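You operate a simulated robot arm through the tools that you are given. There is no shell and no other tool. Be economical: measure what you need, move in short steps, check, and stop when the job is done.

Carry out the task below with a simulated robot arm. There is one attempt and no reset: what you move stays moved.

TASK
Close station 26: lamp off, flap shut, lever narrow, red dial to 50.
Fine: the lamp goes off first; the lens stays in.
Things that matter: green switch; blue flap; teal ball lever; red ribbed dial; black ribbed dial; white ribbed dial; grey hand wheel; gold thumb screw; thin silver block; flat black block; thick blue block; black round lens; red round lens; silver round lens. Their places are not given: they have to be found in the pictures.

It is judged by the outcome, as a careful person would: the job done as asked, and still so three seconds after it is handed in. It fails if anything else is knocked over, pushed out of place, dropped, spilled or broken.

THE ROBOT
A 7-joint arm with a two-finger parallel gripper, fixed in place. Base frame: the origin is at the foot of the arm, x ahead of it, y to its left, z up; the work surface is at about z = 76. Lengths are in cm, angles in degrees, forces in N, time in s.
With the tool pointing down near the work surface it reaches from about 20 to 68 cm from the base axis. Its first joint turns from -66.0 to 66.0 degrees. Payload 2.4 kg.
Tool frame: the origin (TCP) lies between the finger pads and is the grasp point; the fingertips stand 3 cm ahead of it; z points along the fingers, y is the line along which they close. The gripper opens to 9.4 cm. The fingers are 2.8 cm wide and 1 cm thick; the gripper's body (5 by 9.6 cm) begins 5.5 cm behind the TCP.
Orientation is that of the tool frame in the base frame, as a unit quaternion [x, y, z, w]. With the fingers straight down and closing along the base's y, the tool's x points along the base's -x, its y along +y and its z along -z.

THE INTERFACE
- The arm moves only by the tool nudge_tool. Its argument "steps" is a list of rows, each an object of numbers (a shift or turn left out is 0, a gripper value left out holds the last): "tx", "ty", "tz": the shift along the tool's x, y, z in cm; "rx", "ry", "rz": the turn, a rotation vector about the tool's x, y, z in degrees; "jaw": the finger opening in cm, from 0 to 9.4. In form: [{"tx": .., "ty": .., "tz": .., "rx": .., "ry": .., "rz": .., "jaw": ..}, ...]. A call has 1 to 8 rows; each row is the pose to reach, as a shift and turn from the pose commanded when the call began, along the tool's axes at that moment. A row lasts 0.2 s, in which the tool goes at most 5 cm and 8.6 degrees; a call with a longer step from one row to the next is refused whole, and so is a gripper value outside its range. A pose out of reach is approached as far as the arm can. The call stops where the force on the tool passes 70 N (or 10 N more than at its start, if that is more) or the arm is blocked; 0.2 s more then pass. The fingers move at their own pace (about 15.3 cm/s each) and stop on an object; they squeeze with about 37 N. The grip force told is the motor's: it shows also when the fingers shut on nothing. Time passes only in rows, and 0.2 s behind the last, so rows that repeat a pose let the fingers close. It gives the time, the measured TCP pose, the force on the tool (base axes), the opening and the grip force at its end, in the units of the frame above (readings bear some noise), and new pictures: "views" is both (left out), scene, wrist or none.
- Cameras (640 x 400 px; columns grow to the right, rows downward): "scene" is fixed at [1.75, 45.73, 145.9]; the picture's right is [-0.91, -0.42, 0.00], its down [-0.18, 0.40, -0.90] and it looks along [0.37, -0.82, -0.44] (base axes); focal length 362 px, centre (320, 200). "wrist" rides on the gripper at [-3.7, 0, -5.8] in the tool frame; the picture's right is [0.00, -1.00, 0.00], its down [0.97, 0.00, -0.24] and it looks along [0.24, 0.00, 0.97] (tool axes); focal length 218 px, centre (320, 200).
- pixel_to_xyz(camera, pixels): for up to 12 pixels [column, row] of the newest picture of that camera ("zoom" is the newest enlarged one), the place [x, y, z] in the base frame of the surface seen there, good to about 0.2 cm. No time passes.
- enlarge(camera, box): a new picture of the part [left, top, right, bottom] of that camera's present view, enlarged. No time passes.
- hand_in(): hands the job in; it is judged then, once.

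Work in short steps. Measure before you move; look again where a grasp or a placing could have gone wrong, and mend it. You have 80 turns and 120 pictures in all, the two below and enlarged ones among them. Open the gripper and draw the arm clear of the work before you hand the job in, unless the task says otherwise; then end with one line.

The tools are called as name(argument=value, ...) on one line, values as JSON. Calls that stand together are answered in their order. nudge_tool: Moves the arm, as the interface text tells. Its arguments: {"type":"object","properties":{"steps":{"type":"array"},"views":{"type":"string","enum":["both","scene","wrist","none"]}},"required":["steps"]} The other tools are called the same way: pixel_to_xyz (camera, pixels) gives the place of the surface under pixels of a picture; enlarge (camera, box) takes an enlarged picture of a part of a camera's view; hand_in () hands the job in.

At the start:

```text
time: 0.0
ee_pos: [36.68, -23.06, 121.86]
tool_rot: [0.0, 1.0, 0.0, 0.001]
contact_force: [-0.4, -0.4, -0.3]
opening: 9.41
finger_force: 0.1
```

scene: 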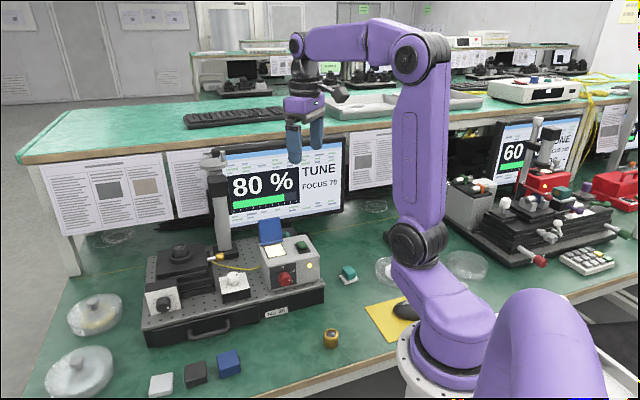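
wrist: 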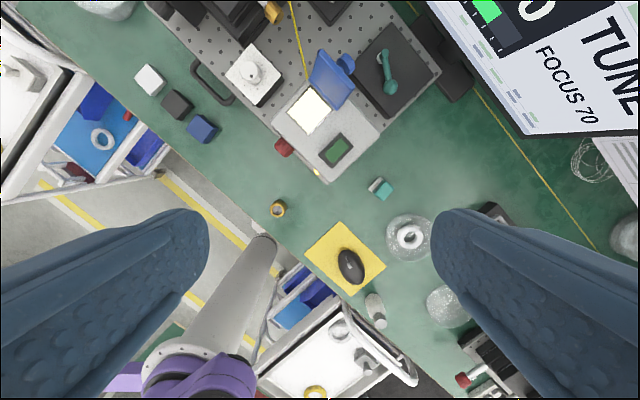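

I enlarge the left station in the scene and the centre of the wrist view to identify the parts.

enlarge(camera="scene", box=[130, 140, 370, 350])

enlarge(camera="wrist", box=[120, 0, 460, 210])

enlarge(camera="scene", box=[430, 100, 640, 290])

```text
1.90 times, centred on (250, 245) of scene
```

zoom: 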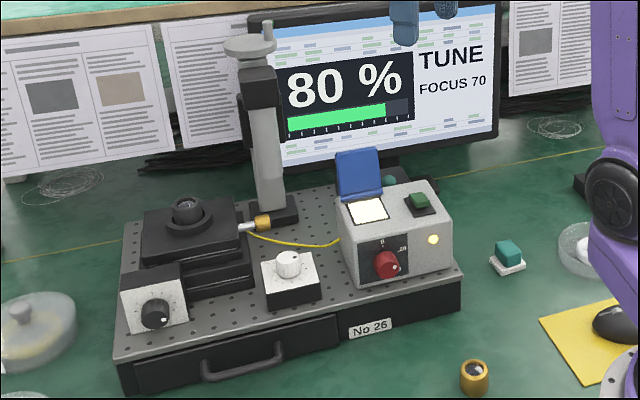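

```text
1.88 times, centred on (290, 105) of wrist
```

zoom: 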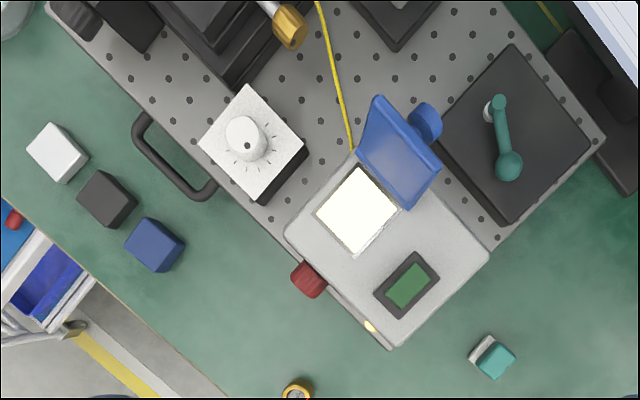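

```text
2.11 times, centred on (535, 195) of scene
```

zoom: 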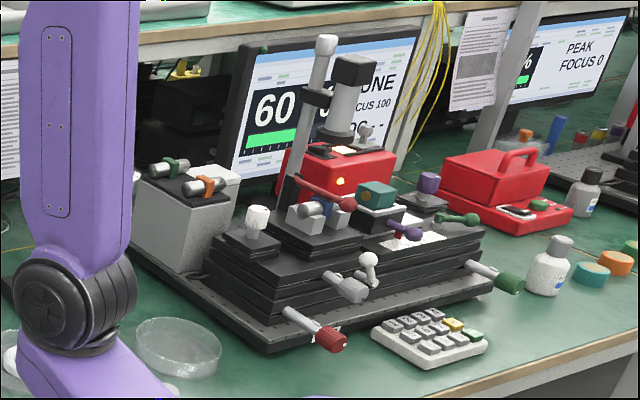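

I look closer at the lamp box, and at the lever from the wrist.

enlarge(camera="scene", box=[250, 205, 330, 295])

enlarge(camera="wrist", box=[260, 10, 450, 190])

pixel_to_xyz(camera="wrist", pixels=[[337, 150], [283, 148], [307, 110], [330, 80], [346, 62], [382, 55], [389, 85], [326, 183], [376, 128], [272, 117], [397, 24], [254, 74]])

pixel_to_xyz(camera="scene", pixels=[[285, 279], [302, 246], [270, 232], [263, 220], [281, 220], [275, 251], [262, 265], [319, 257], [303, 285], [295, 234], [313, 266], [265, 288]])

```text
4.44 times, centred on (290, 250) of scene
```

zoom: 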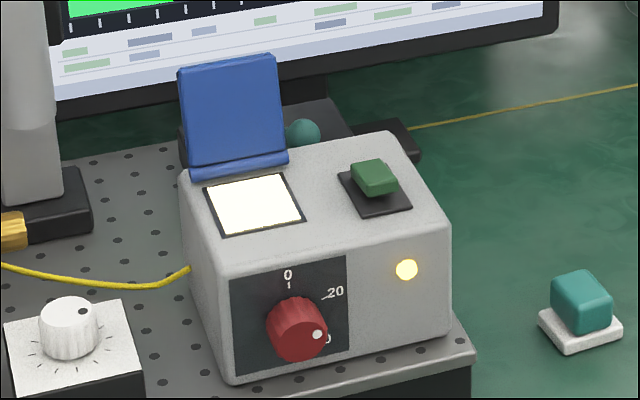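

```text
2.22 times, centred on (355, 100) of wrist
```

zoom: 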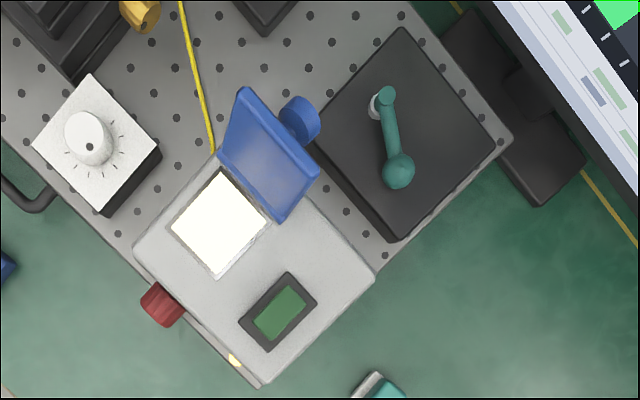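

```text
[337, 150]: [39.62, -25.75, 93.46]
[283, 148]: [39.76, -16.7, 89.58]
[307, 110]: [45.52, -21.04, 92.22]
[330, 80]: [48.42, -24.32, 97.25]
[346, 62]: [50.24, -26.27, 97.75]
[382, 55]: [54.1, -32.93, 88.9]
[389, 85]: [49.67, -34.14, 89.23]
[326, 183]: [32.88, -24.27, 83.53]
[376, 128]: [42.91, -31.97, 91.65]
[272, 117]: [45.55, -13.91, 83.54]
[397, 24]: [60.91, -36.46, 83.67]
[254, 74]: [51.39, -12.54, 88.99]
```

```text
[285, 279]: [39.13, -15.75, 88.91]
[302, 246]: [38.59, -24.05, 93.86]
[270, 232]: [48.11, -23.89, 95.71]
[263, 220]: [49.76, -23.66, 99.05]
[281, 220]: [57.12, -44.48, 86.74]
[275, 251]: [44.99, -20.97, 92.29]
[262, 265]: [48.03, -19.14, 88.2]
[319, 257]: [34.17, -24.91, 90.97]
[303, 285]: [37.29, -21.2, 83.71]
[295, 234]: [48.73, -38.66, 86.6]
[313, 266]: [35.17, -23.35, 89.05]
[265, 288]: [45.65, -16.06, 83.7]
```

I move nearer above the station to read the switch, dial and lever from the wrist.

nudge_tool(steps=[{"tx": -4, "ty": -1, "tz": 2.5}, {"tx": -8, "ty": -3, "tz": 5}, {"tx": -11, "ty": -5, "tz": 8}, {"tx": -11, "ty": -5, "tz": 8}], views="wrist")

```text
refused: row 2 steps farther than a row can; nothing moved
```

nudge_tool(steps=[{"tx": -3, "ty": -1, "tz": 2}, {"tx": -6, "ty": -2.5, "tz": 4}, {"tx": -9, "ty": -4, "tz": 6}, {"tx": -11, "ty": -5, "tz": 8}, {"tx": -11, "ty": -5, "tz": 8}], views="wrist")

```text
time: 1.2
ee_pos: [47.69, -28.09, 113.41]
tool_rot: [0.0, 1.0, 0.0, 0.0]
contact_force: [0.1, 0.5, -0.5]
opening: 9.38
finger_force: 0.1
```

wrist: 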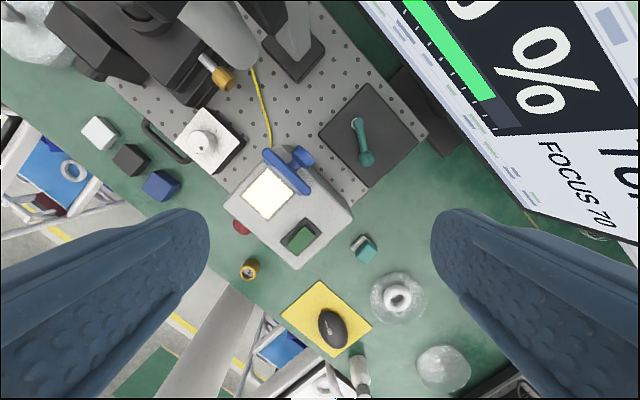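

enlarge(camera="wrist", box=[216, 80, 446, 280])

pixel_to_xyz(camera="wrist", pixels=[[300, 237], [297, 240], [303, 233], [291, 262], [351, 210], [228, 205], [240, 227], [366, 158], [358, 124], [302, 157], [277, 160], [305, 188]])

```text
2.00 times, centred on (331, 180) of wrist
```

zoom: 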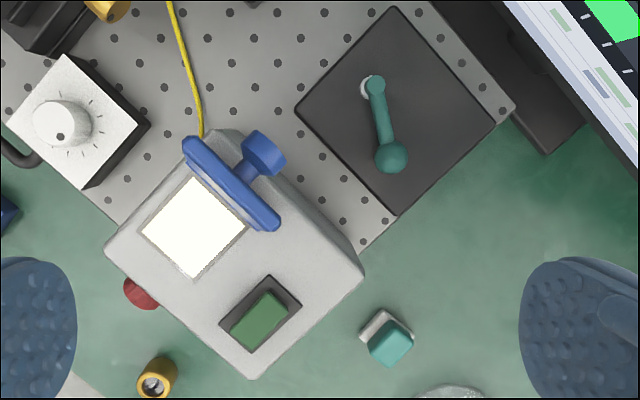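

```text
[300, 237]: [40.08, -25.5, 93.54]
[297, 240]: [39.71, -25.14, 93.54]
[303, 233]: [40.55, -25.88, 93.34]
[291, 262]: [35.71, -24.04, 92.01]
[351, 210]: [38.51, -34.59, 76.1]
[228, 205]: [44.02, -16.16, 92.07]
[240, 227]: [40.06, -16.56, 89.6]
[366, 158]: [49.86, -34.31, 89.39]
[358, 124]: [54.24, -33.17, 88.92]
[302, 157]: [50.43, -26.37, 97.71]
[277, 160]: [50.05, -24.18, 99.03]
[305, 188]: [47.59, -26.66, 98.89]
```

enlarge(camera="wrist", box=[271, 210, 331, 265])

enlarge(camera="scene", box=[285, 230, 325, 260])

enlarge(camera="wrist", box=[310, 80, 420, 190])

```text
7.27 times, centred on (301, 238) of wrist
```

zoom: 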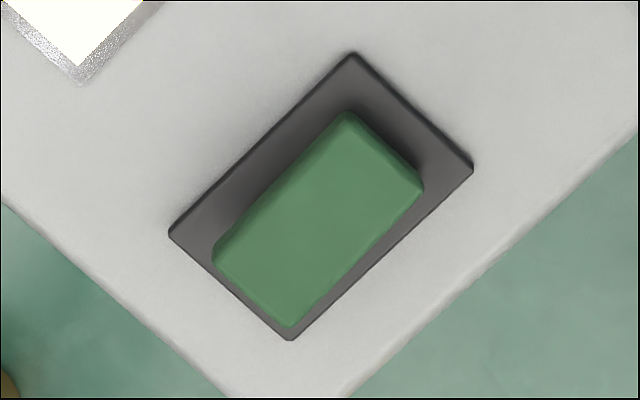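

```text
13.33 times, centred on (305, 245) of scene
```

zoom: 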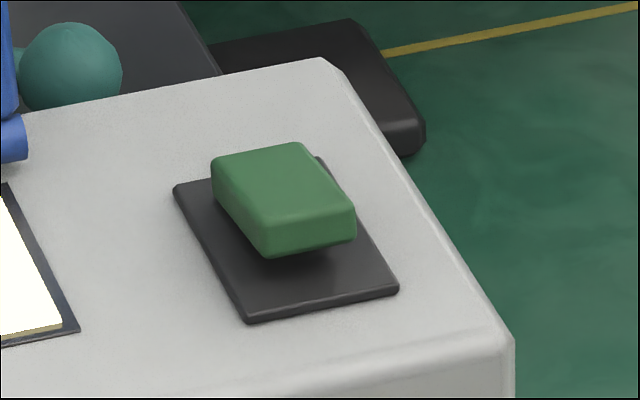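

```text
3.64 times, centred on (365, 135) of wrist
```

zoom: 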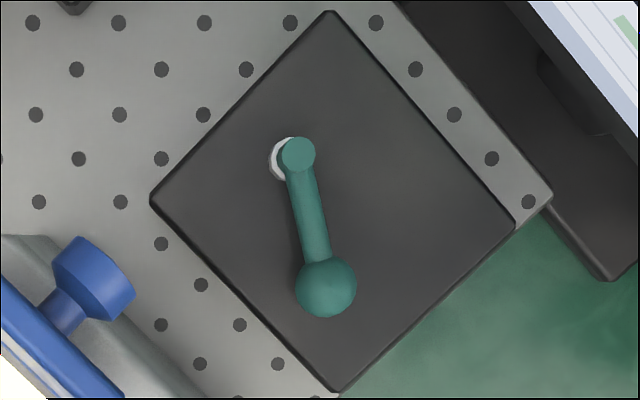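

The rocker is raised at its front end (px ~292,250). I measure front/back end points before pressing.

pixel_to_xyz(camera="wrist", pixels=[[293, 249], [294, 247], [308, 232], [300, 239], [290, 245], [297, 251], [340, 120], [352, 128], [327, 130], [397, 133], [366, 180], [371, 97]])

enlarge(camera="wrist", box=[225, 130, 325, 210])

```text
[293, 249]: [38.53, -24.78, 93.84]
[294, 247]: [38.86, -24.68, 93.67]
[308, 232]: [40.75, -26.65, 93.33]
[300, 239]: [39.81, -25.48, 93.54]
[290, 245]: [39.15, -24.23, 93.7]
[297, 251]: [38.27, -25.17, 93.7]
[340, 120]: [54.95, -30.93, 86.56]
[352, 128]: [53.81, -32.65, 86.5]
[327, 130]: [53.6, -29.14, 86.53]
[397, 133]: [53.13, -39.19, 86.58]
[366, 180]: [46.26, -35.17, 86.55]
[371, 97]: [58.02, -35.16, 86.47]
```

```text
5.00 times, centred on (275, 170) of wrist
```

zoom: 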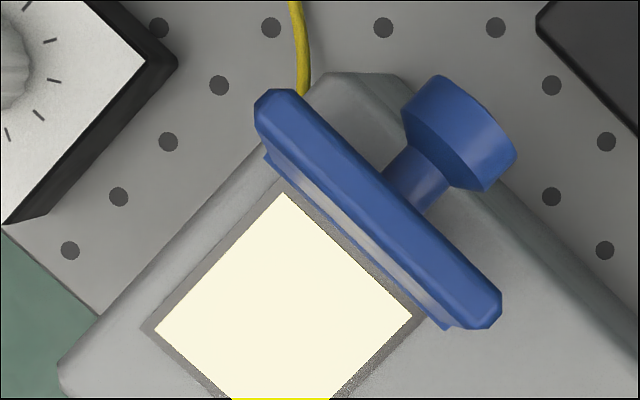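

Close the fingers, yaw -43° and go above the rocker's front end (38.3, -24.3).

nudge_tool(steps=[{"tx": 3, "ty": 1.2, "tz": 0, "rz": -8, "jaw": 0}, {"tx": 6, "ty": 2.5, "tz": 2, "rz": -16}, {"tx": 9.4, "ty": 3.8, "tz": 4, "rz": -24}, {"tx": 9.4, "ty": 3.8, "tz": 8, "rz": -32}, {"tx": 9.4, "ty": 3.8, "tz": 11.5, "rz": -40}, {"tx": 9.4, "ty": 3.8, "tz": 13.4, "rz": -43}, {"tx": 9.4, "ty": 3.8, "tz": 13.4, "rz": -43}])

```text
time: 2.8
ee_pos: [38.07, -24.14, 100.2]
tool_rot: [-0.367, 0.93, 0.0, 0.0]
contact_force: [-0.6, 0.0, 1.3]
opening: 0.0
finger_force: 32.6
```

scene: 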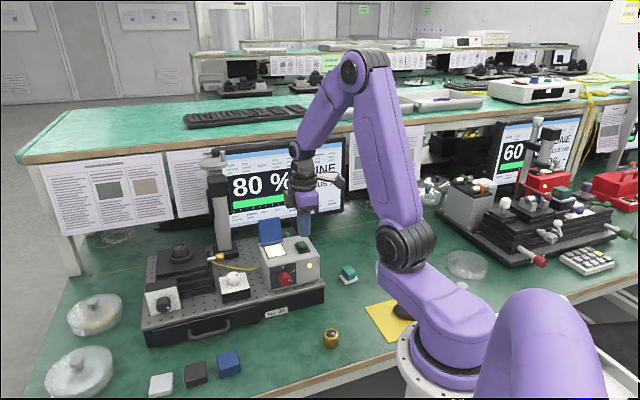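
wrist: 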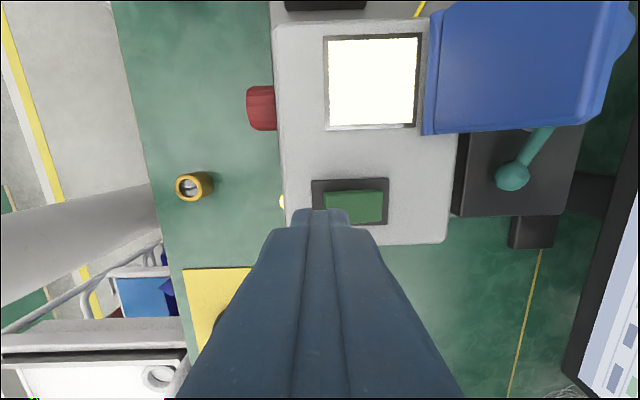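

Aligned; press down gently on the front end.

nudge_tool(steps=[{"ty": -0.2, "tz": 2}, {"ty": -0.2, "tz": 3.2}, {"ty": -0.2, "tz": 3.7}, {"ty": -0.2, "tz": 4.1}], views="wrist")

```text
time: 3.8
ee_pos: [38.3, -24.37, 96.25]
tool_rot: [-0.367, 0.93, -0.001, 0.0]
contact_force: [-4.9, 3.9, 22.3]
opening: 0.0
finger_force: 33.1
```

wrist: 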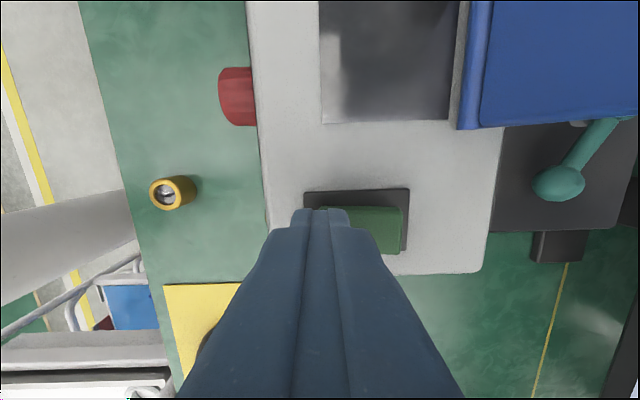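

The window went dark. I back off upward and check that it holds.

nudge_tool(steps=[{"tz": -3}, {"tz": -7}, {"tz": -11}, {"tz": -11}])

enlarge(camera="scene", box=[240, 200, 340, 300])

enlarge(camera="wrist", box=[220, 0, 560, 230])

```text
time: 4.8
ee_pos: [38.51, -24.25, 107.47]
tool_rot: [-0.367, 0.93, 0.0, 0.001]
contact_force: [0.4, -0.2, 0.2]
opening: 0.0
finger_force: 32.9
```

scene: 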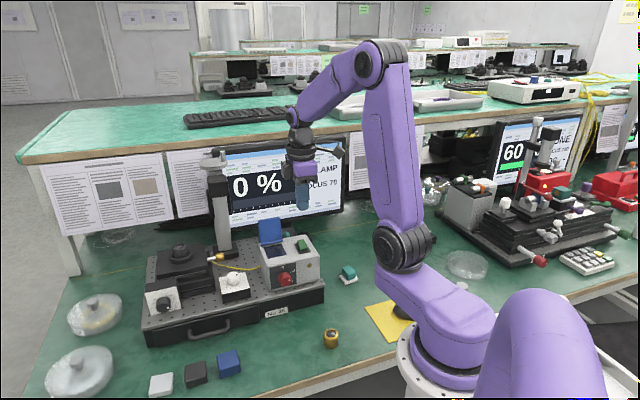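
wrist: 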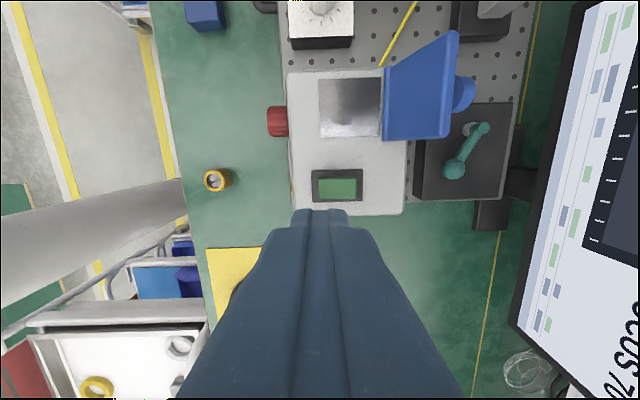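

```text
4.00 times, centred on (290, 250) of scene
```

zoom: 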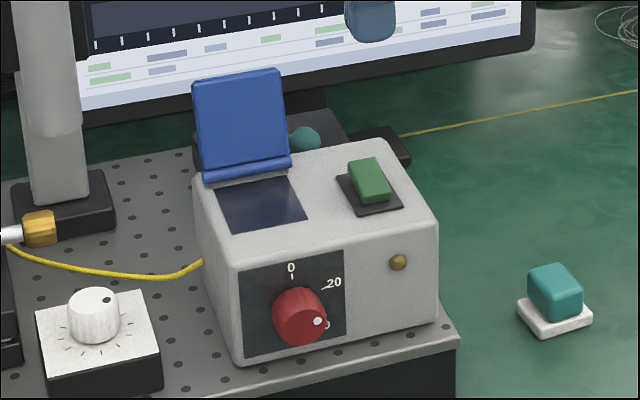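

```text
1.74 times, centred on (390, 115) of wrist
```

zoom: 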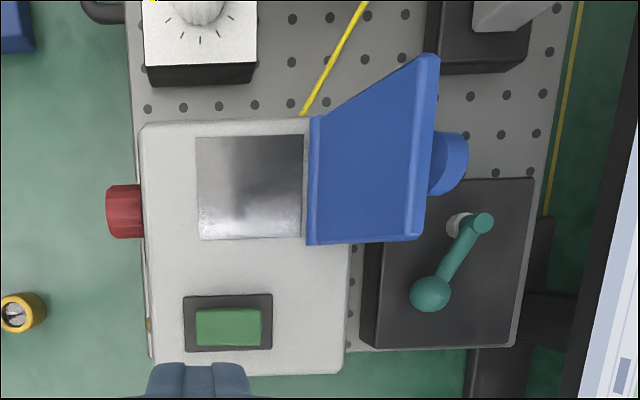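

Lamp is off (indicator dark, monitor 0 % LAMP). Next the flap: I measure its knob, edges and the nearby column.

pixel_to_xyz(camera="wrist", pixels=[[463, 92], [470, 90], [455, 85], [452, 60], [440, 125], [455, 40], [385, 100], [384, 137], [388, 70], [478, 12], [455, 172], [480, 127]])

pixel_to_xyz(camera="scene", pixels=[[223, 235], [215, 165], [228, 200], [228, 175], [270, 219], [259, 223], [281, 221], [238, 284], [222, 258]])

```text
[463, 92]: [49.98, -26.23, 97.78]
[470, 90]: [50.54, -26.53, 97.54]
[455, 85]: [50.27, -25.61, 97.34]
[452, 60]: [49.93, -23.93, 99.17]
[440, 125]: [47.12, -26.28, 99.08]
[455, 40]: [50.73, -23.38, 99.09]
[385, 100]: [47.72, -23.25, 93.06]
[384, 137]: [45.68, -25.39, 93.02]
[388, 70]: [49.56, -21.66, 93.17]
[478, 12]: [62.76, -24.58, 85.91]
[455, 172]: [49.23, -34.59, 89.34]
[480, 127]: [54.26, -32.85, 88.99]
```

```text
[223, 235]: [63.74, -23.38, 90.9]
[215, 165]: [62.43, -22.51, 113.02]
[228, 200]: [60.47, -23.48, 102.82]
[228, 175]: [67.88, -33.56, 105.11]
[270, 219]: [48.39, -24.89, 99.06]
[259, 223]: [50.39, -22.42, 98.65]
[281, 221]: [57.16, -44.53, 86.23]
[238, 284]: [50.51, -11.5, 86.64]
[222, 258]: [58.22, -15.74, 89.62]
```

Move over to behind the knob (s beyond flap), then lower to z≈99.5.

nudge_tool(steps=[{"tx": -2.4, "ty": -4.1}, {"tx": -4.8, "ty": -8.2}, {"tx": -7.1, "ty": -12.25}, {"tx": -7.1, "ty": -12.25}, {"tx": -7.1, "ty": -12.25, "tz": 4}, {"tx": -7.1, "ty": -12.25, "tz": 7}, {"tx": -7.1, "ty": -12.25, "tz": 7.9}, {"tx": -7.1, "ty": -12.25, "tz": 7.9}])

```text
time: 6.6
ee_pos: [51.86, -28.66, 99.52]
tool_rot: [-0.366, 0.931, 0.0, 0.001]
contact_force: [-0.2, 0.2, 0.2]
opening: 0.0
finger_force: 33.2
```

scene: 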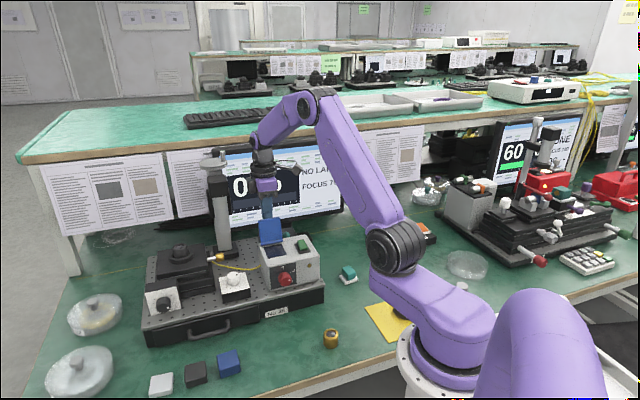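
wrist: 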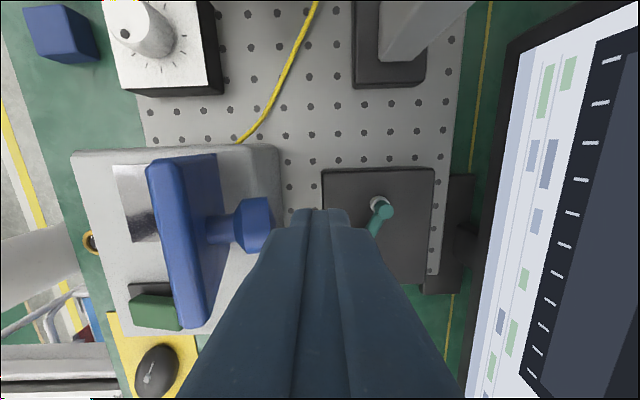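

Push the knob forward (+ty, toward front).

nudge_tool(steps=[{"ty": 1.2}, {"ty": 2.2}, {"ty": 3.2}, {"ty": 4.2}, {"ty": 5.2}, {"ty": 6.0}])

```text
time: 8.0
ee_pos: [47.8, -24.03, 99.58]
tool_rot: [-0.367, 0.93, -0.001, 0.0]
contact_force: [0.0, 0.0, -0.4]
opening: 0.0
finger_force: 33.2
```

scene: 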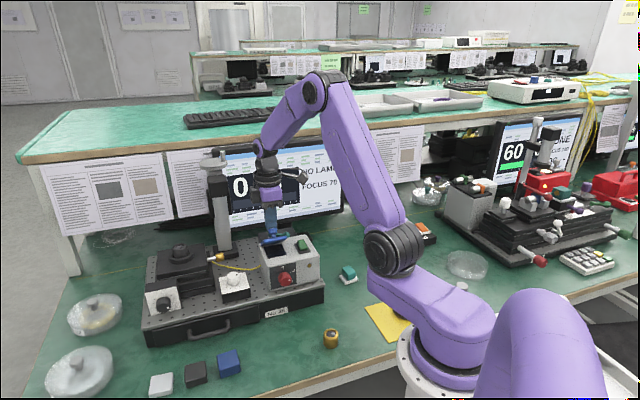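
wrist: 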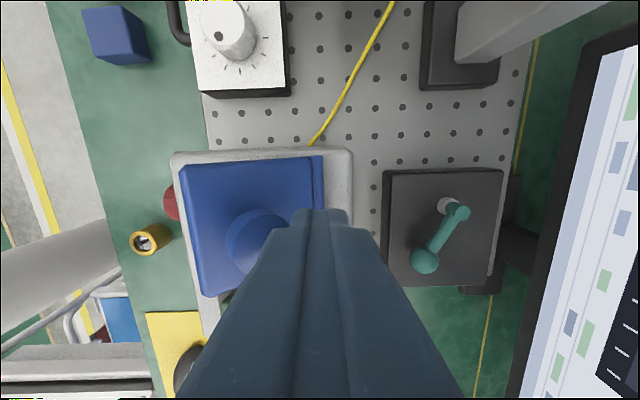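

enlarge(camera="scene", box=[245, 205, 335, 290])

pixel_to_xyz(camera="wrist", pixels=[[195, 180], [215, 280], [255, 170], [300, 170], [260, 230], [245, 225], [320, 175]])

```text
4.71 times, centred on (290, 248) of scene
```

zoom: 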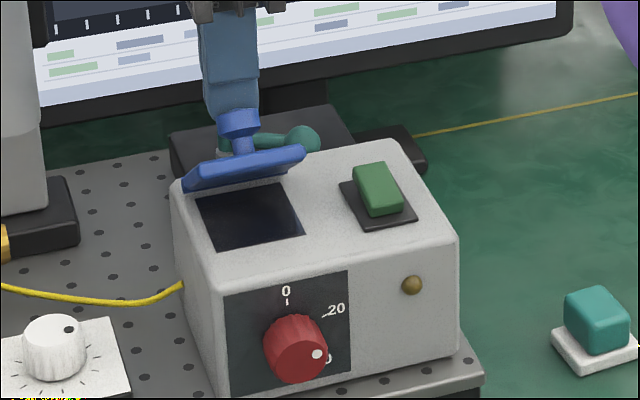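

```text
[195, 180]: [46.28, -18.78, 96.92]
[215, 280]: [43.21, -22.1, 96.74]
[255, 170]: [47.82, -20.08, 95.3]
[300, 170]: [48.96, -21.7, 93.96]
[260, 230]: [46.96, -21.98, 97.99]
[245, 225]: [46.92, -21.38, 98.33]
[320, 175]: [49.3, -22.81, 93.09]
```

Flap holds at ~35°. Go up and over the knob and press down to shut it.

nudge_tool(steps=[{"tz": -3.5}, {"ty": 3.6, "tz": -3.5}, {"ty": 3.6, "tz": -2}, {"ty": 3.6, "tz": -1.2}, {"ty": 3.7, "tz": -0.5}, {"ty": 3.8, "tz": 0.2}, {"ty": 3.8, "tz": 0.7}, {"ty": 3.8, "tz": 0.7}])

enlarge(camera="scene", box=[245, 205, 335, 290])

```text
time: 9.0
ee_pos: [45.25, -21.26, 101.43]
tool_rot: [-0.367, 0.93, 0.001, -0.001]
contact_force: [-12.4, 7.1, 26.3]
opening: 0.0
finger_force: 33.4
stopped in row 4: the force on the tool passed its limit (the readings are from after the stop); the commanded pose is now the measured one
```

scene: 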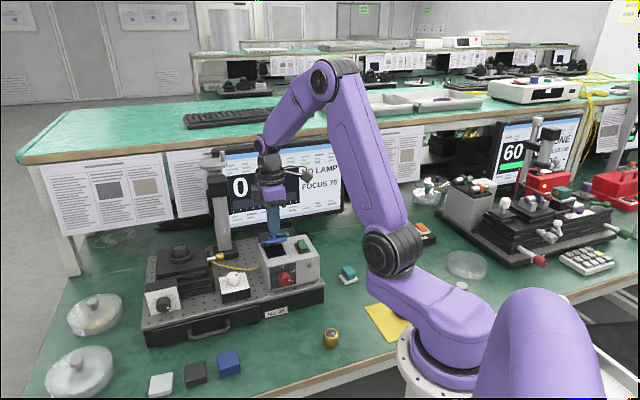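
wrist: 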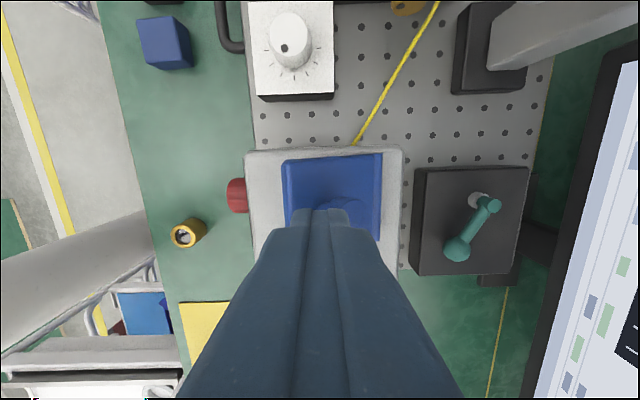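

```text
4.71 times, centred on (290, 248) of scene
```

zoom: 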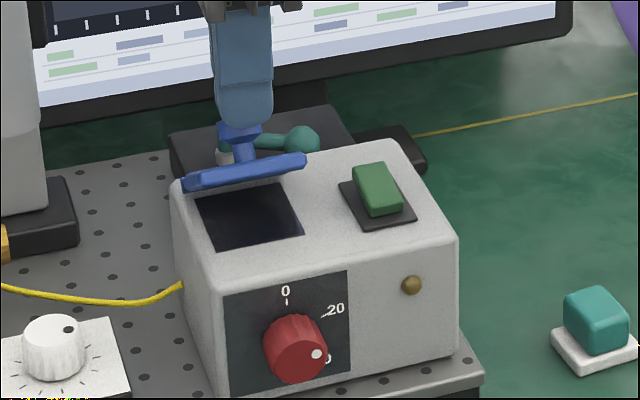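

Contact came a bit fast; continue pressing down slowly from here.

nudge_tool(steps=[{"tz": 0.3, "ty": 0.2}, {"tz": 0.6, "ty": 0.4}, {"tz": 0.9, "ty": 0.5}, {"tz": 1.2, "ty": 0.6}, {"tz": 1.5, "ty": 0.7}, {"tz": 1.8, "ty": 0.7}, {"tz": 2.1, "ty": 0.7}], views="none")

enlarge(camera="scene", box=[245, 205, 335, 290])

```text
time: 9.9
ee_pos: [44.35, -20.51, 100.43]
tool_rot: [-0.368, 0.93, 0.01, -0.008]
contact_force: [0.4, -0.1, 0.1]
opening: 0.0
finger_force: 32.3
stopped in row 4: the force on the tool passed its limit (the readings are from after the stop); the commanded pose is now the measured one
```

```text
4.71 times, centred on (290, 248) of scene
```

zoom: 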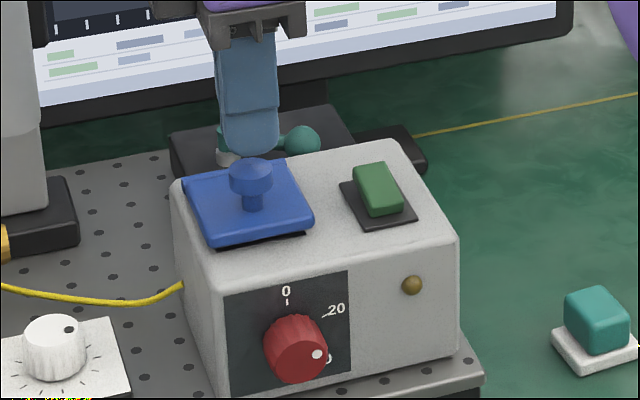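

Flap snapped down; press the knob lightly to be sure it is seated.

nudge_tool(steps=[{"tz": 0.4}, {"tz": 0.8}, {"tz": 1.1}, {"tz": 1.3}, {"tz": 1.4}], views="none")

enlarge(camera="scene", box=[245, 205, 335, 290])

```text
time: 11.1
ee_pos: [44.4, -20.27, 98.99]
tool_rot: [-0.368, 0.93, 0.01, -0.009]
contact_force: [-0.1, 0.3, 0.2]
opening: 0.03
finger_force: 32.8
```

```text
4.71 times, centred on (290, 248) of scene
```

zoom: 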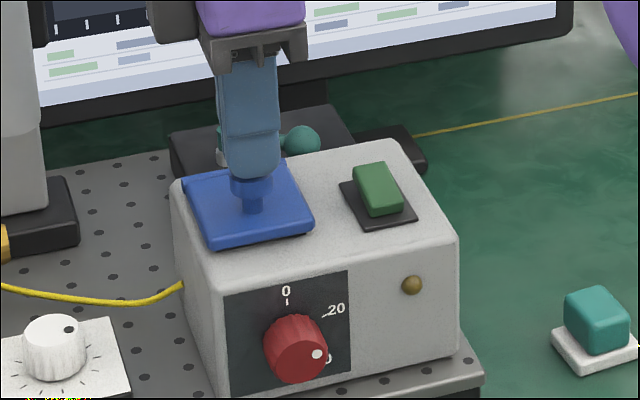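

Flap now sits fully shut. Rise and view the lever from close above.

nudge_tool(steps=[{"tz": -4}, {"tz": -8}, {"tx": -2, "ty": -4, "tz": -9}, {"tx": -4, "ty": -8, "tz": -9}, {"tx": -4, "ty": -12, "tz": -9}, {"tx": -4, "ty": -15, "tz": -9}, {"tx": -4, "ty": -15, "tz": -9}], views="both")

enlarge(camera="wrist", box=[240, 80, 440, 240])

```text
time: 12.7
ee_pos: [57.49, -28.75, 107.48]
tool_rot: [-0.368, 0.93, 0.011, -0.009]
contact_force: [0.2, 0.1, -0.4]
opening: 0.01
finger_force: 32.5
```

scene: 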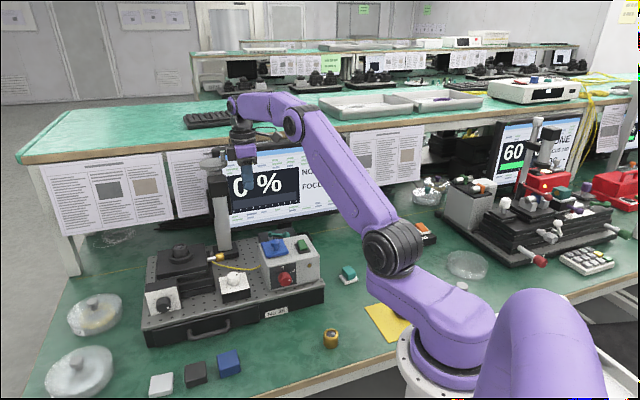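
wrist: 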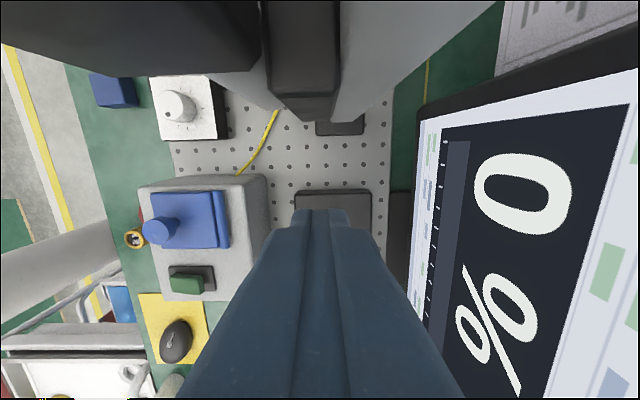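

```text
2.50 times, centred on (340, 160) of wrist
```

zoom: 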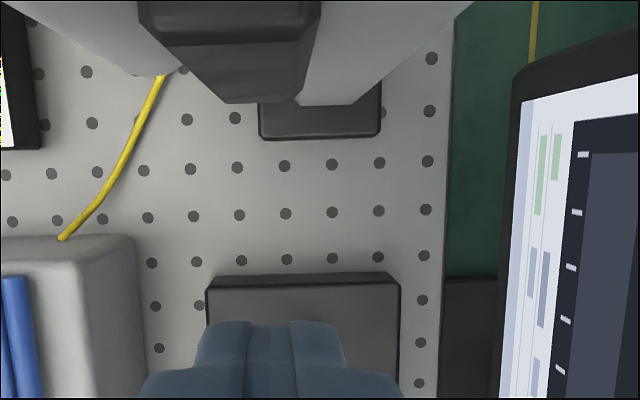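

Too close to the column; I measure monitor/column places before choosing a better viewpoint.

pixel_to_xyz(camera="wrist", pixels=[[600, 75], [425, 200], [440, 115], [422, 290], [300, 115], [335, 195], [340, 205], [290, 60], [200, 40]])

pixel_to_xyz(camera="scene", pixels=[[340, 140], [230, 155], [343, 208], [212, 152], [205, 165], [240, 150]])

```text
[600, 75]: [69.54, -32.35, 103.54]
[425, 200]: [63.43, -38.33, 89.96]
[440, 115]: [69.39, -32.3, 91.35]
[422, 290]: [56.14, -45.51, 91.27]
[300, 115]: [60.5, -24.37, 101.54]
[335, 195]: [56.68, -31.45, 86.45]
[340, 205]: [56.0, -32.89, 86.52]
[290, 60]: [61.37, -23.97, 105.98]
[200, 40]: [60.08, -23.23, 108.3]
```

```text
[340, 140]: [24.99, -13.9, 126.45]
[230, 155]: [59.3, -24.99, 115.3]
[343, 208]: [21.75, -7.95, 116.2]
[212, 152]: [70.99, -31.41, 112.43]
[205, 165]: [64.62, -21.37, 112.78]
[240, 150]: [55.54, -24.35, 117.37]
```

Move away from the column (+tx) then rotate toward +47° yaw for a view from the monitor side.

nudge_tool(steps=[{"tx": 4}, {"tx": 8, "tz": -1}, {"tx": 10, "tz": -4, "rz": 8}, {"tx": 10, "tz": -4, "rz": 16}, {"tx": 10, "tz": -4, "rz": 24}, {"tx": 10, "tz": -4, "rz": 32}, {"tx": 10, "tz": -4, "rz": 40}, {"tx": 10, "tz": -4, "rz": 45}], views="none")

nudge_tool(steps=[{"rz": 8}, {"rz": 16}, {"rz": 24}, {"rz": 32}, {"rz": 40}, {"rz": 45}, {"rz": 45}], views="both")

```text
time: 14.5
ee_pos: [50.63, -35.63, 111.57]
tool_rot: [0.017, 1.0, 0.006, -0.012]
contact_force: [1.0, 0.5, 1.2]
opening: 0.01
finger_force: 32.8
```

```text
time: 16.1
ee_pos: [50.6, -35.75, 111.65]
tool_rot: [0.398, 0.917, 0.0, -0.013]
contact_force: [0.1, -0.1, 0.4]
opening: 0.0
finger_force: 33.5
```

scene: 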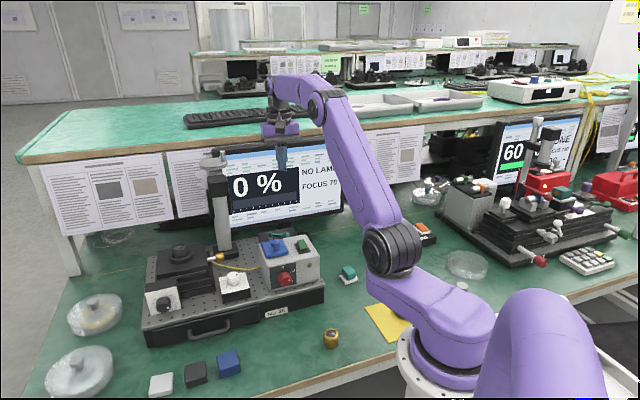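
wrist: 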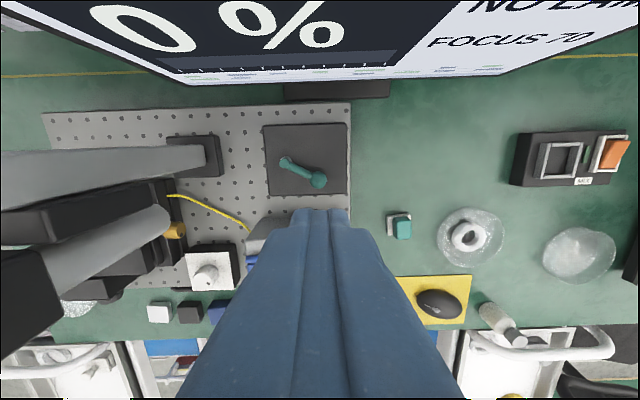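

enlarge(camera="wrist", box=[255, 110, 365, 210])

enlarge(camera="wrist", box=[500, 110, 640, 210])

enlarge(camera="scene", box=[40, 140, 350, 240])

```text
4.00 times, centred on (310, 160) of wrist
```

zoom: 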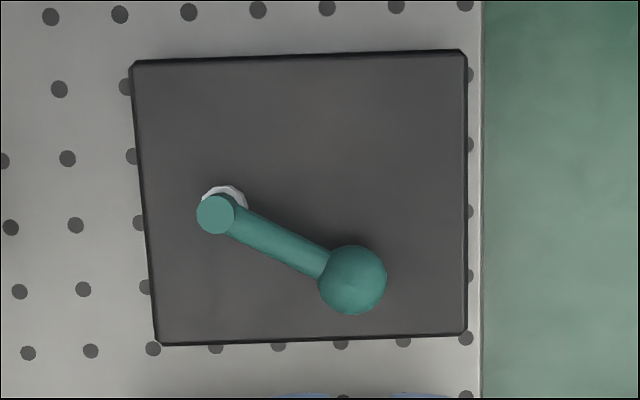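

```text
4.00 times, centred on (570, 160) of wrist
```

zoom: 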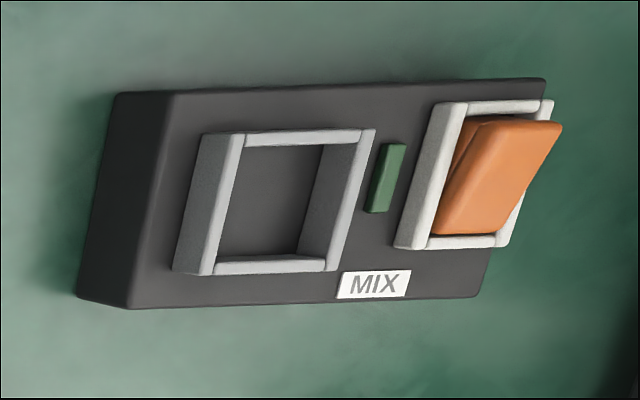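

```text
2.06 times, centred on (195, 190) of scene
```

zoom: 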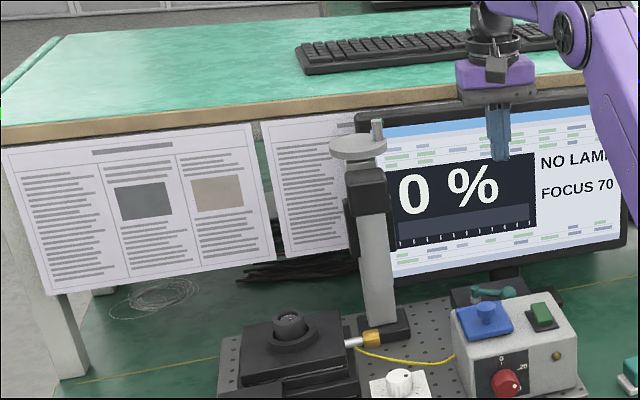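

No markings on top. I roll the camera to look at the lever box's right-hand face.

nudge_tool(steps=[{"ty": -2, "tz": 2, "rx": -8}, {"ty": -4, "tz": 4, "rx": -16}, {"ty": -6, "tz": 6, "rx": -24}, {"ty": -8, "tz": 8, "rx": -32}, {"ty": -9, "tz": 9, "rx": -40}, {"ty": -9, "tz": 9, "rx": -40}], views="wrist")

enlarge(camera="wrist", box=[220, 80, 420, 220])

```text
time: 17.5
ee_pos: [43.76, -41.56, 102.55]
tool_rot: [0.378, 0.862, 0.315, 0.122]
contact_force: [0.1, 0.5, -0.3]
opening: 0.0
finger_force: 33.4
```

wrist: 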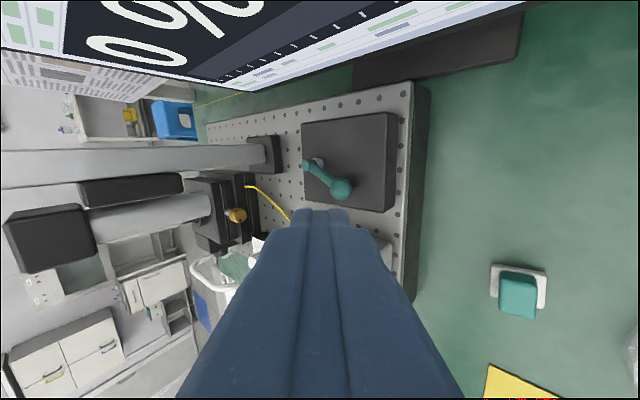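

```text
2.86 times, centred on (320, 150) of wrist
```

zoom: 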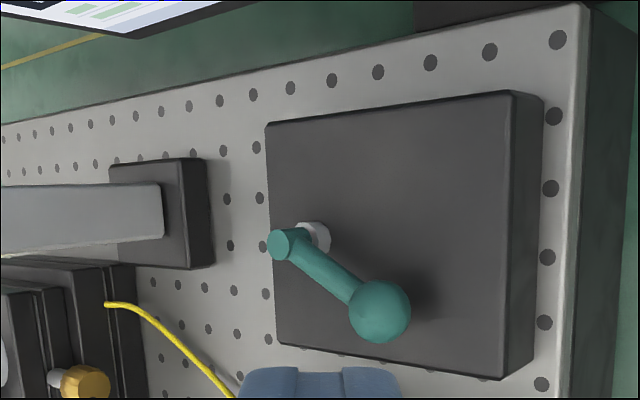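

enlarge(camera="wrist", box=[300, 145, 360, 205])

enlarge(camera="scene", box=[285, 150, 355, 200])

enlarge(camera="scene", box=[270, 215, 310, 245])

```text
6.67 times, centred on (330, 175) of wrist
```

zoom: 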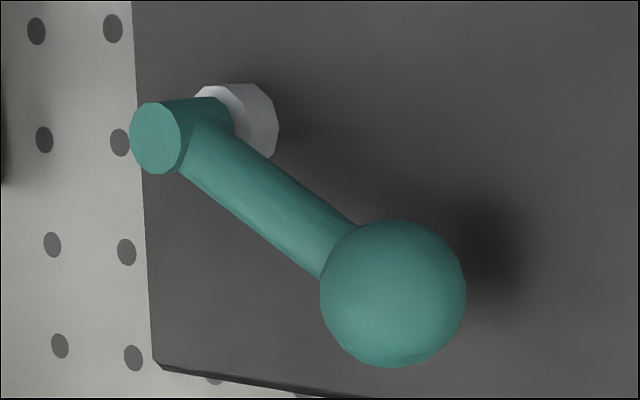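

```text
8.00 times, centred on (320, 175) of scene
```

zoom: 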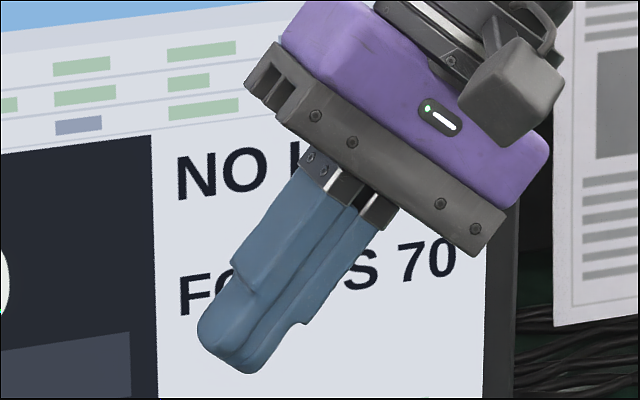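

```text
13.33 times, centred on (290, 230) of scene
```

zoom: 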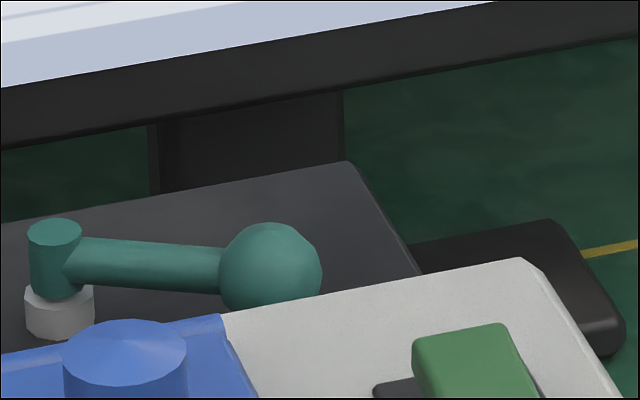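

Still no marking. I look at the back (monitor-side) face: undo the roll, go higher and further back.

nudge_tool(steps=[{"rx": 8, "tz": -3}, {"rx": 16, "tz": -6}, {"rx": 24, "tz": -9}, {"rx": 32, "tz": -11}, {"rx": 40, "tz": -13}, {"rx": 40, "tz": -13}], views="none")

```text
time: 18.9
ee_pos: [38.0, -47.49, 112.77]
tool_rot: [0.398, 0.917, 0.0, -0.013]
contact_force: [0.5, 0.1, 0.6]
opening: 0.0
finger_force: 33.2
```

nudge_tool(steps=[{"tx": -1, "ty": 4.5, "ry": 4}, {"tx": -2, "ty": 9, "ry": 10}, {"tx": -3, "ty": 13, "ry": 16}, {"tx": -4, "ty": 16, "tz": 0, "ry": 24}, {"tx": -4, "ty": 16, "tz": 0, "ry": 30}, {"tx": -4, "ty": 16, "tz": 0, "ry": 30}], views="wrist")

enlarge(camera="wrist", box=[220, 40, 420, 220])

```text
time: 20.3
ee_pos: [42.83, -35.18, 111.33]
tool_rot: [0.385, 0.889, 0.094, -0.23]
contact_force: [-0.3, 1.0, -0.3]
opening: 0.0
finger_force: 33.0
out of reach, approached as far as the arm can: row 2, 3, 4, 5, 6
```

wrist: 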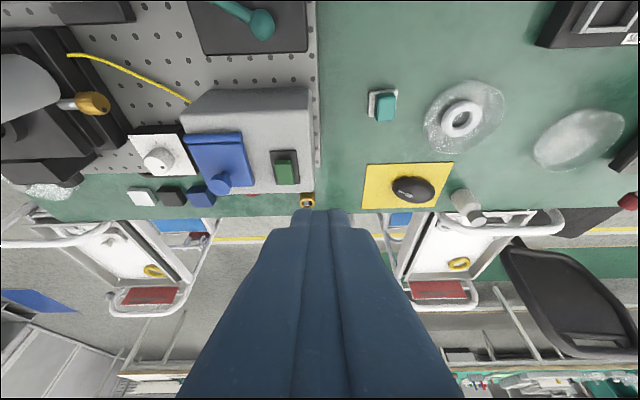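

```text
2.22 times, centred on (320, 130) of wrist
```

zoom: 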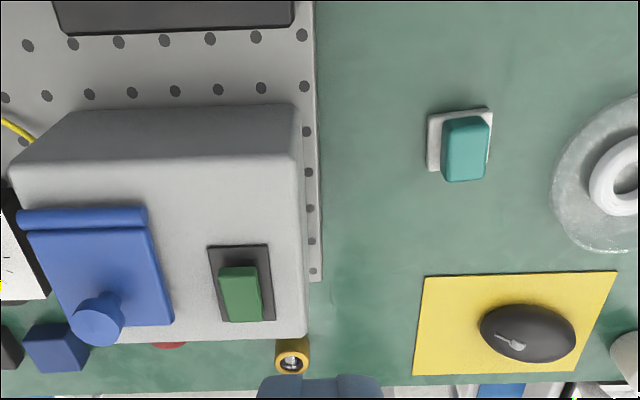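

The arm can't get that view. The lever (at -26° of a sweep about its pivot) must go to its other end; first I level the tool again.

nudge_tool(steps=[{"ry": -8}, {"ry": -16}, {"ry": -24}, {"ry": -29}, {"ry": -29}], views="wrist")

```text
time: 21.5
ee_pos: [42.68, -35.11, 111.46]
tool_rot: [0.397, 0.917, 0.004, -0.021]
contact_force: [0.0, -0.2, -0.9]
opening: 0.0
finger_force: 32.7
```

wrist: 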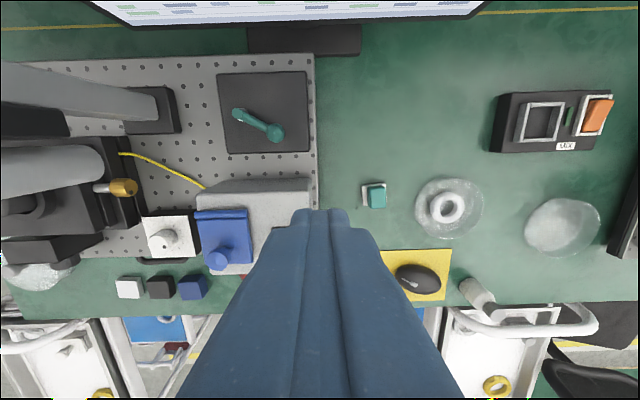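

pixel_to_xyz(camera="wrist", pixels=[[275, 132], [240, 116], [311, 182], [308, 200], [212, 183], [308, 195], [262, 54], [216, 75], [307, 70], [308, 150], [228, 152]])

enlarge(camera="wrist", box=[190, 50, 330, 200])

```text
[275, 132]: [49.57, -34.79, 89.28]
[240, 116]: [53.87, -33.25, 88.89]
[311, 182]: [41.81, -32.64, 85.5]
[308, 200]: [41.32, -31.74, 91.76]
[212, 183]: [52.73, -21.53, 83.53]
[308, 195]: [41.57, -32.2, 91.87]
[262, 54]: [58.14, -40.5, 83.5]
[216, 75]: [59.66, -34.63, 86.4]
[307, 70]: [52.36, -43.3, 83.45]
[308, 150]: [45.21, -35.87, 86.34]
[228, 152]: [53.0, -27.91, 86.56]
```

```text
2.67 times, centred on (260, 125) of wrist
```

zoom: 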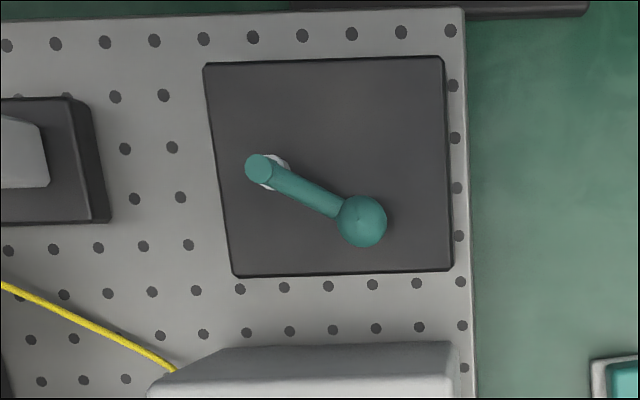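

Straighten tilt and go above the front side of the ball at (47.4,-32.7), descending part way.

nudge_tool(steps=[{"tx": -0.7, "ty": 2.5, "tz": 2, "ry": -2.4}, {"tx": -1.4, "ty": 5.1, "tz": 4, "ry": -2.4}, {"tx": -1.6, "ty": 5.1, "tz": 8, "ry": -2.4}, {"tx": -1.9, "ty": 5.1, "tz": 12, "ry": -2.4}, {"tx": -2.0, "ty": 5.1, "tz": 15, "ry": -2.4}, {"tx": -2.0, "ty": 5.1, "tz": 15, "ry": -2.4}])

```text
time: 22.9
ee_pos: [47.22, -32.49, 96.25]
tool_rot: [0.398, 0.917, -0.004, -0.002]
contact_force: [-0.2, 0.0, 0.0]
opening: 0.01
finger_force: 32.5
```

scene: 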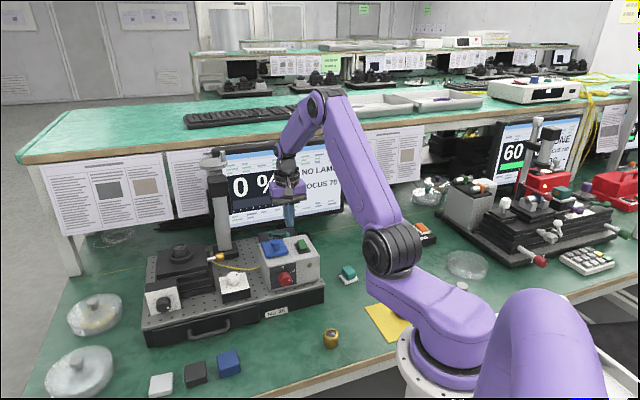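
wrist: 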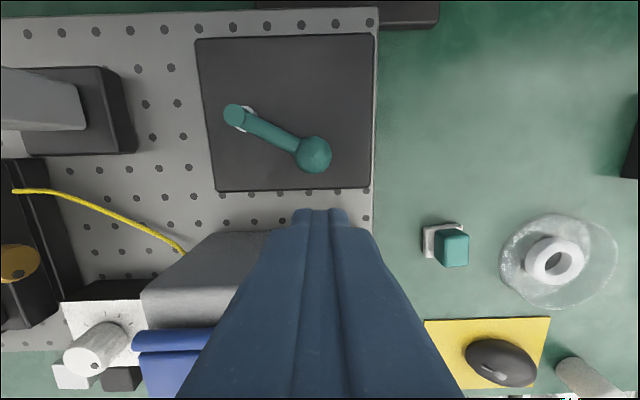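

Descend then push the ball back (+d).

nudge_tool(steps=[{"tz": 3}, {"tz": 5.0}, {"tx": -1, "tz": 5.0}, {"tx": -1.8, "tz": 5.0}, {"tx": -2.6, "tz": 5.0}, {"tx": -3.4, "tz": 5.0}], views="both")

```text
time: 24.0
ee_pos: [47.61, -33.29, 90.9]
tool_rot: [0.397, 0.918, 0.004, -0.028]
contact_force: [-10.2, 8.1, 1.2]
opening: 0.01
finger_force: 32.9
stopped in row 5: the force on the tool passed its limit (the readings are from after the stop); the commanded pose is now the measured one
```

scene: 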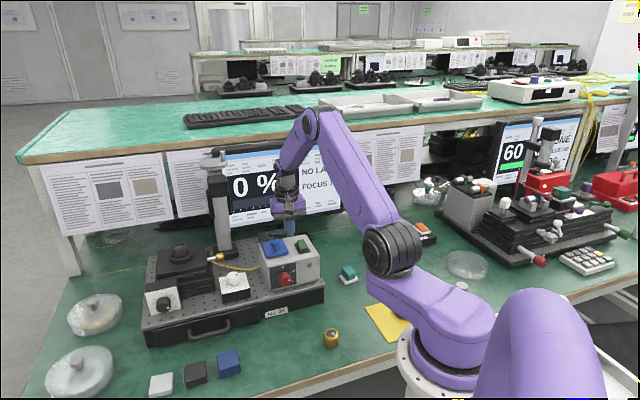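
wrist: 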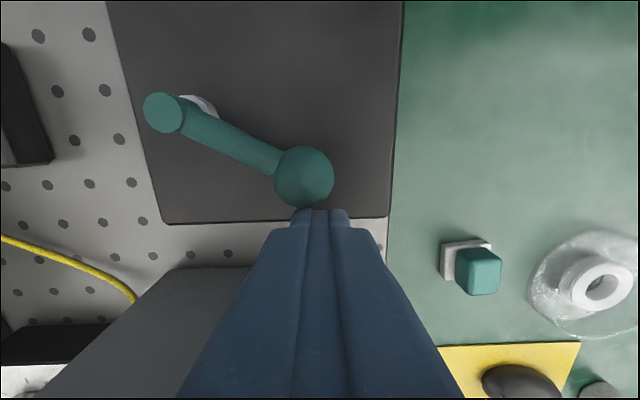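

pixel_to_xyz(camera="wrist", pixels=[[303, 175], [300, 165], [163, 112]])

nudge_tool(steps=[{"tx": -0.2}, {"tx": -0.4}, {"tx": -0.6}, {"tx": -0.8}, {"tx": -1.0}, {"tx": -1.2}], views="wrist")

```text
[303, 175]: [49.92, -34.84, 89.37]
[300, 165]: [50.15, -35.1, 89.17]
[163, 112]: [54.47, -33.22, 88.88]
```

```text
time: 25.3
ee_pos: [47.74, -33.35, 90.83]
tool_rot: [0.396, 0.917, 0.007, -0.047]
contact_force: [-12.1, 9.5, 5.2]
opening: 0.0
finger_force: 33.3
stopped in row 6: the force on the tool passed its limit (the readings are from after the stop); the commanded pose is now the measured one
```

wrist: 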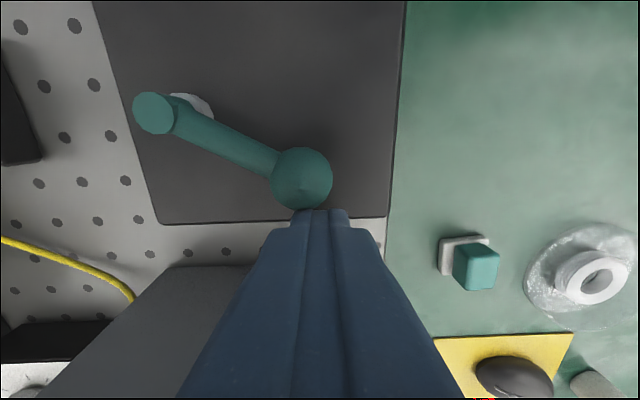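

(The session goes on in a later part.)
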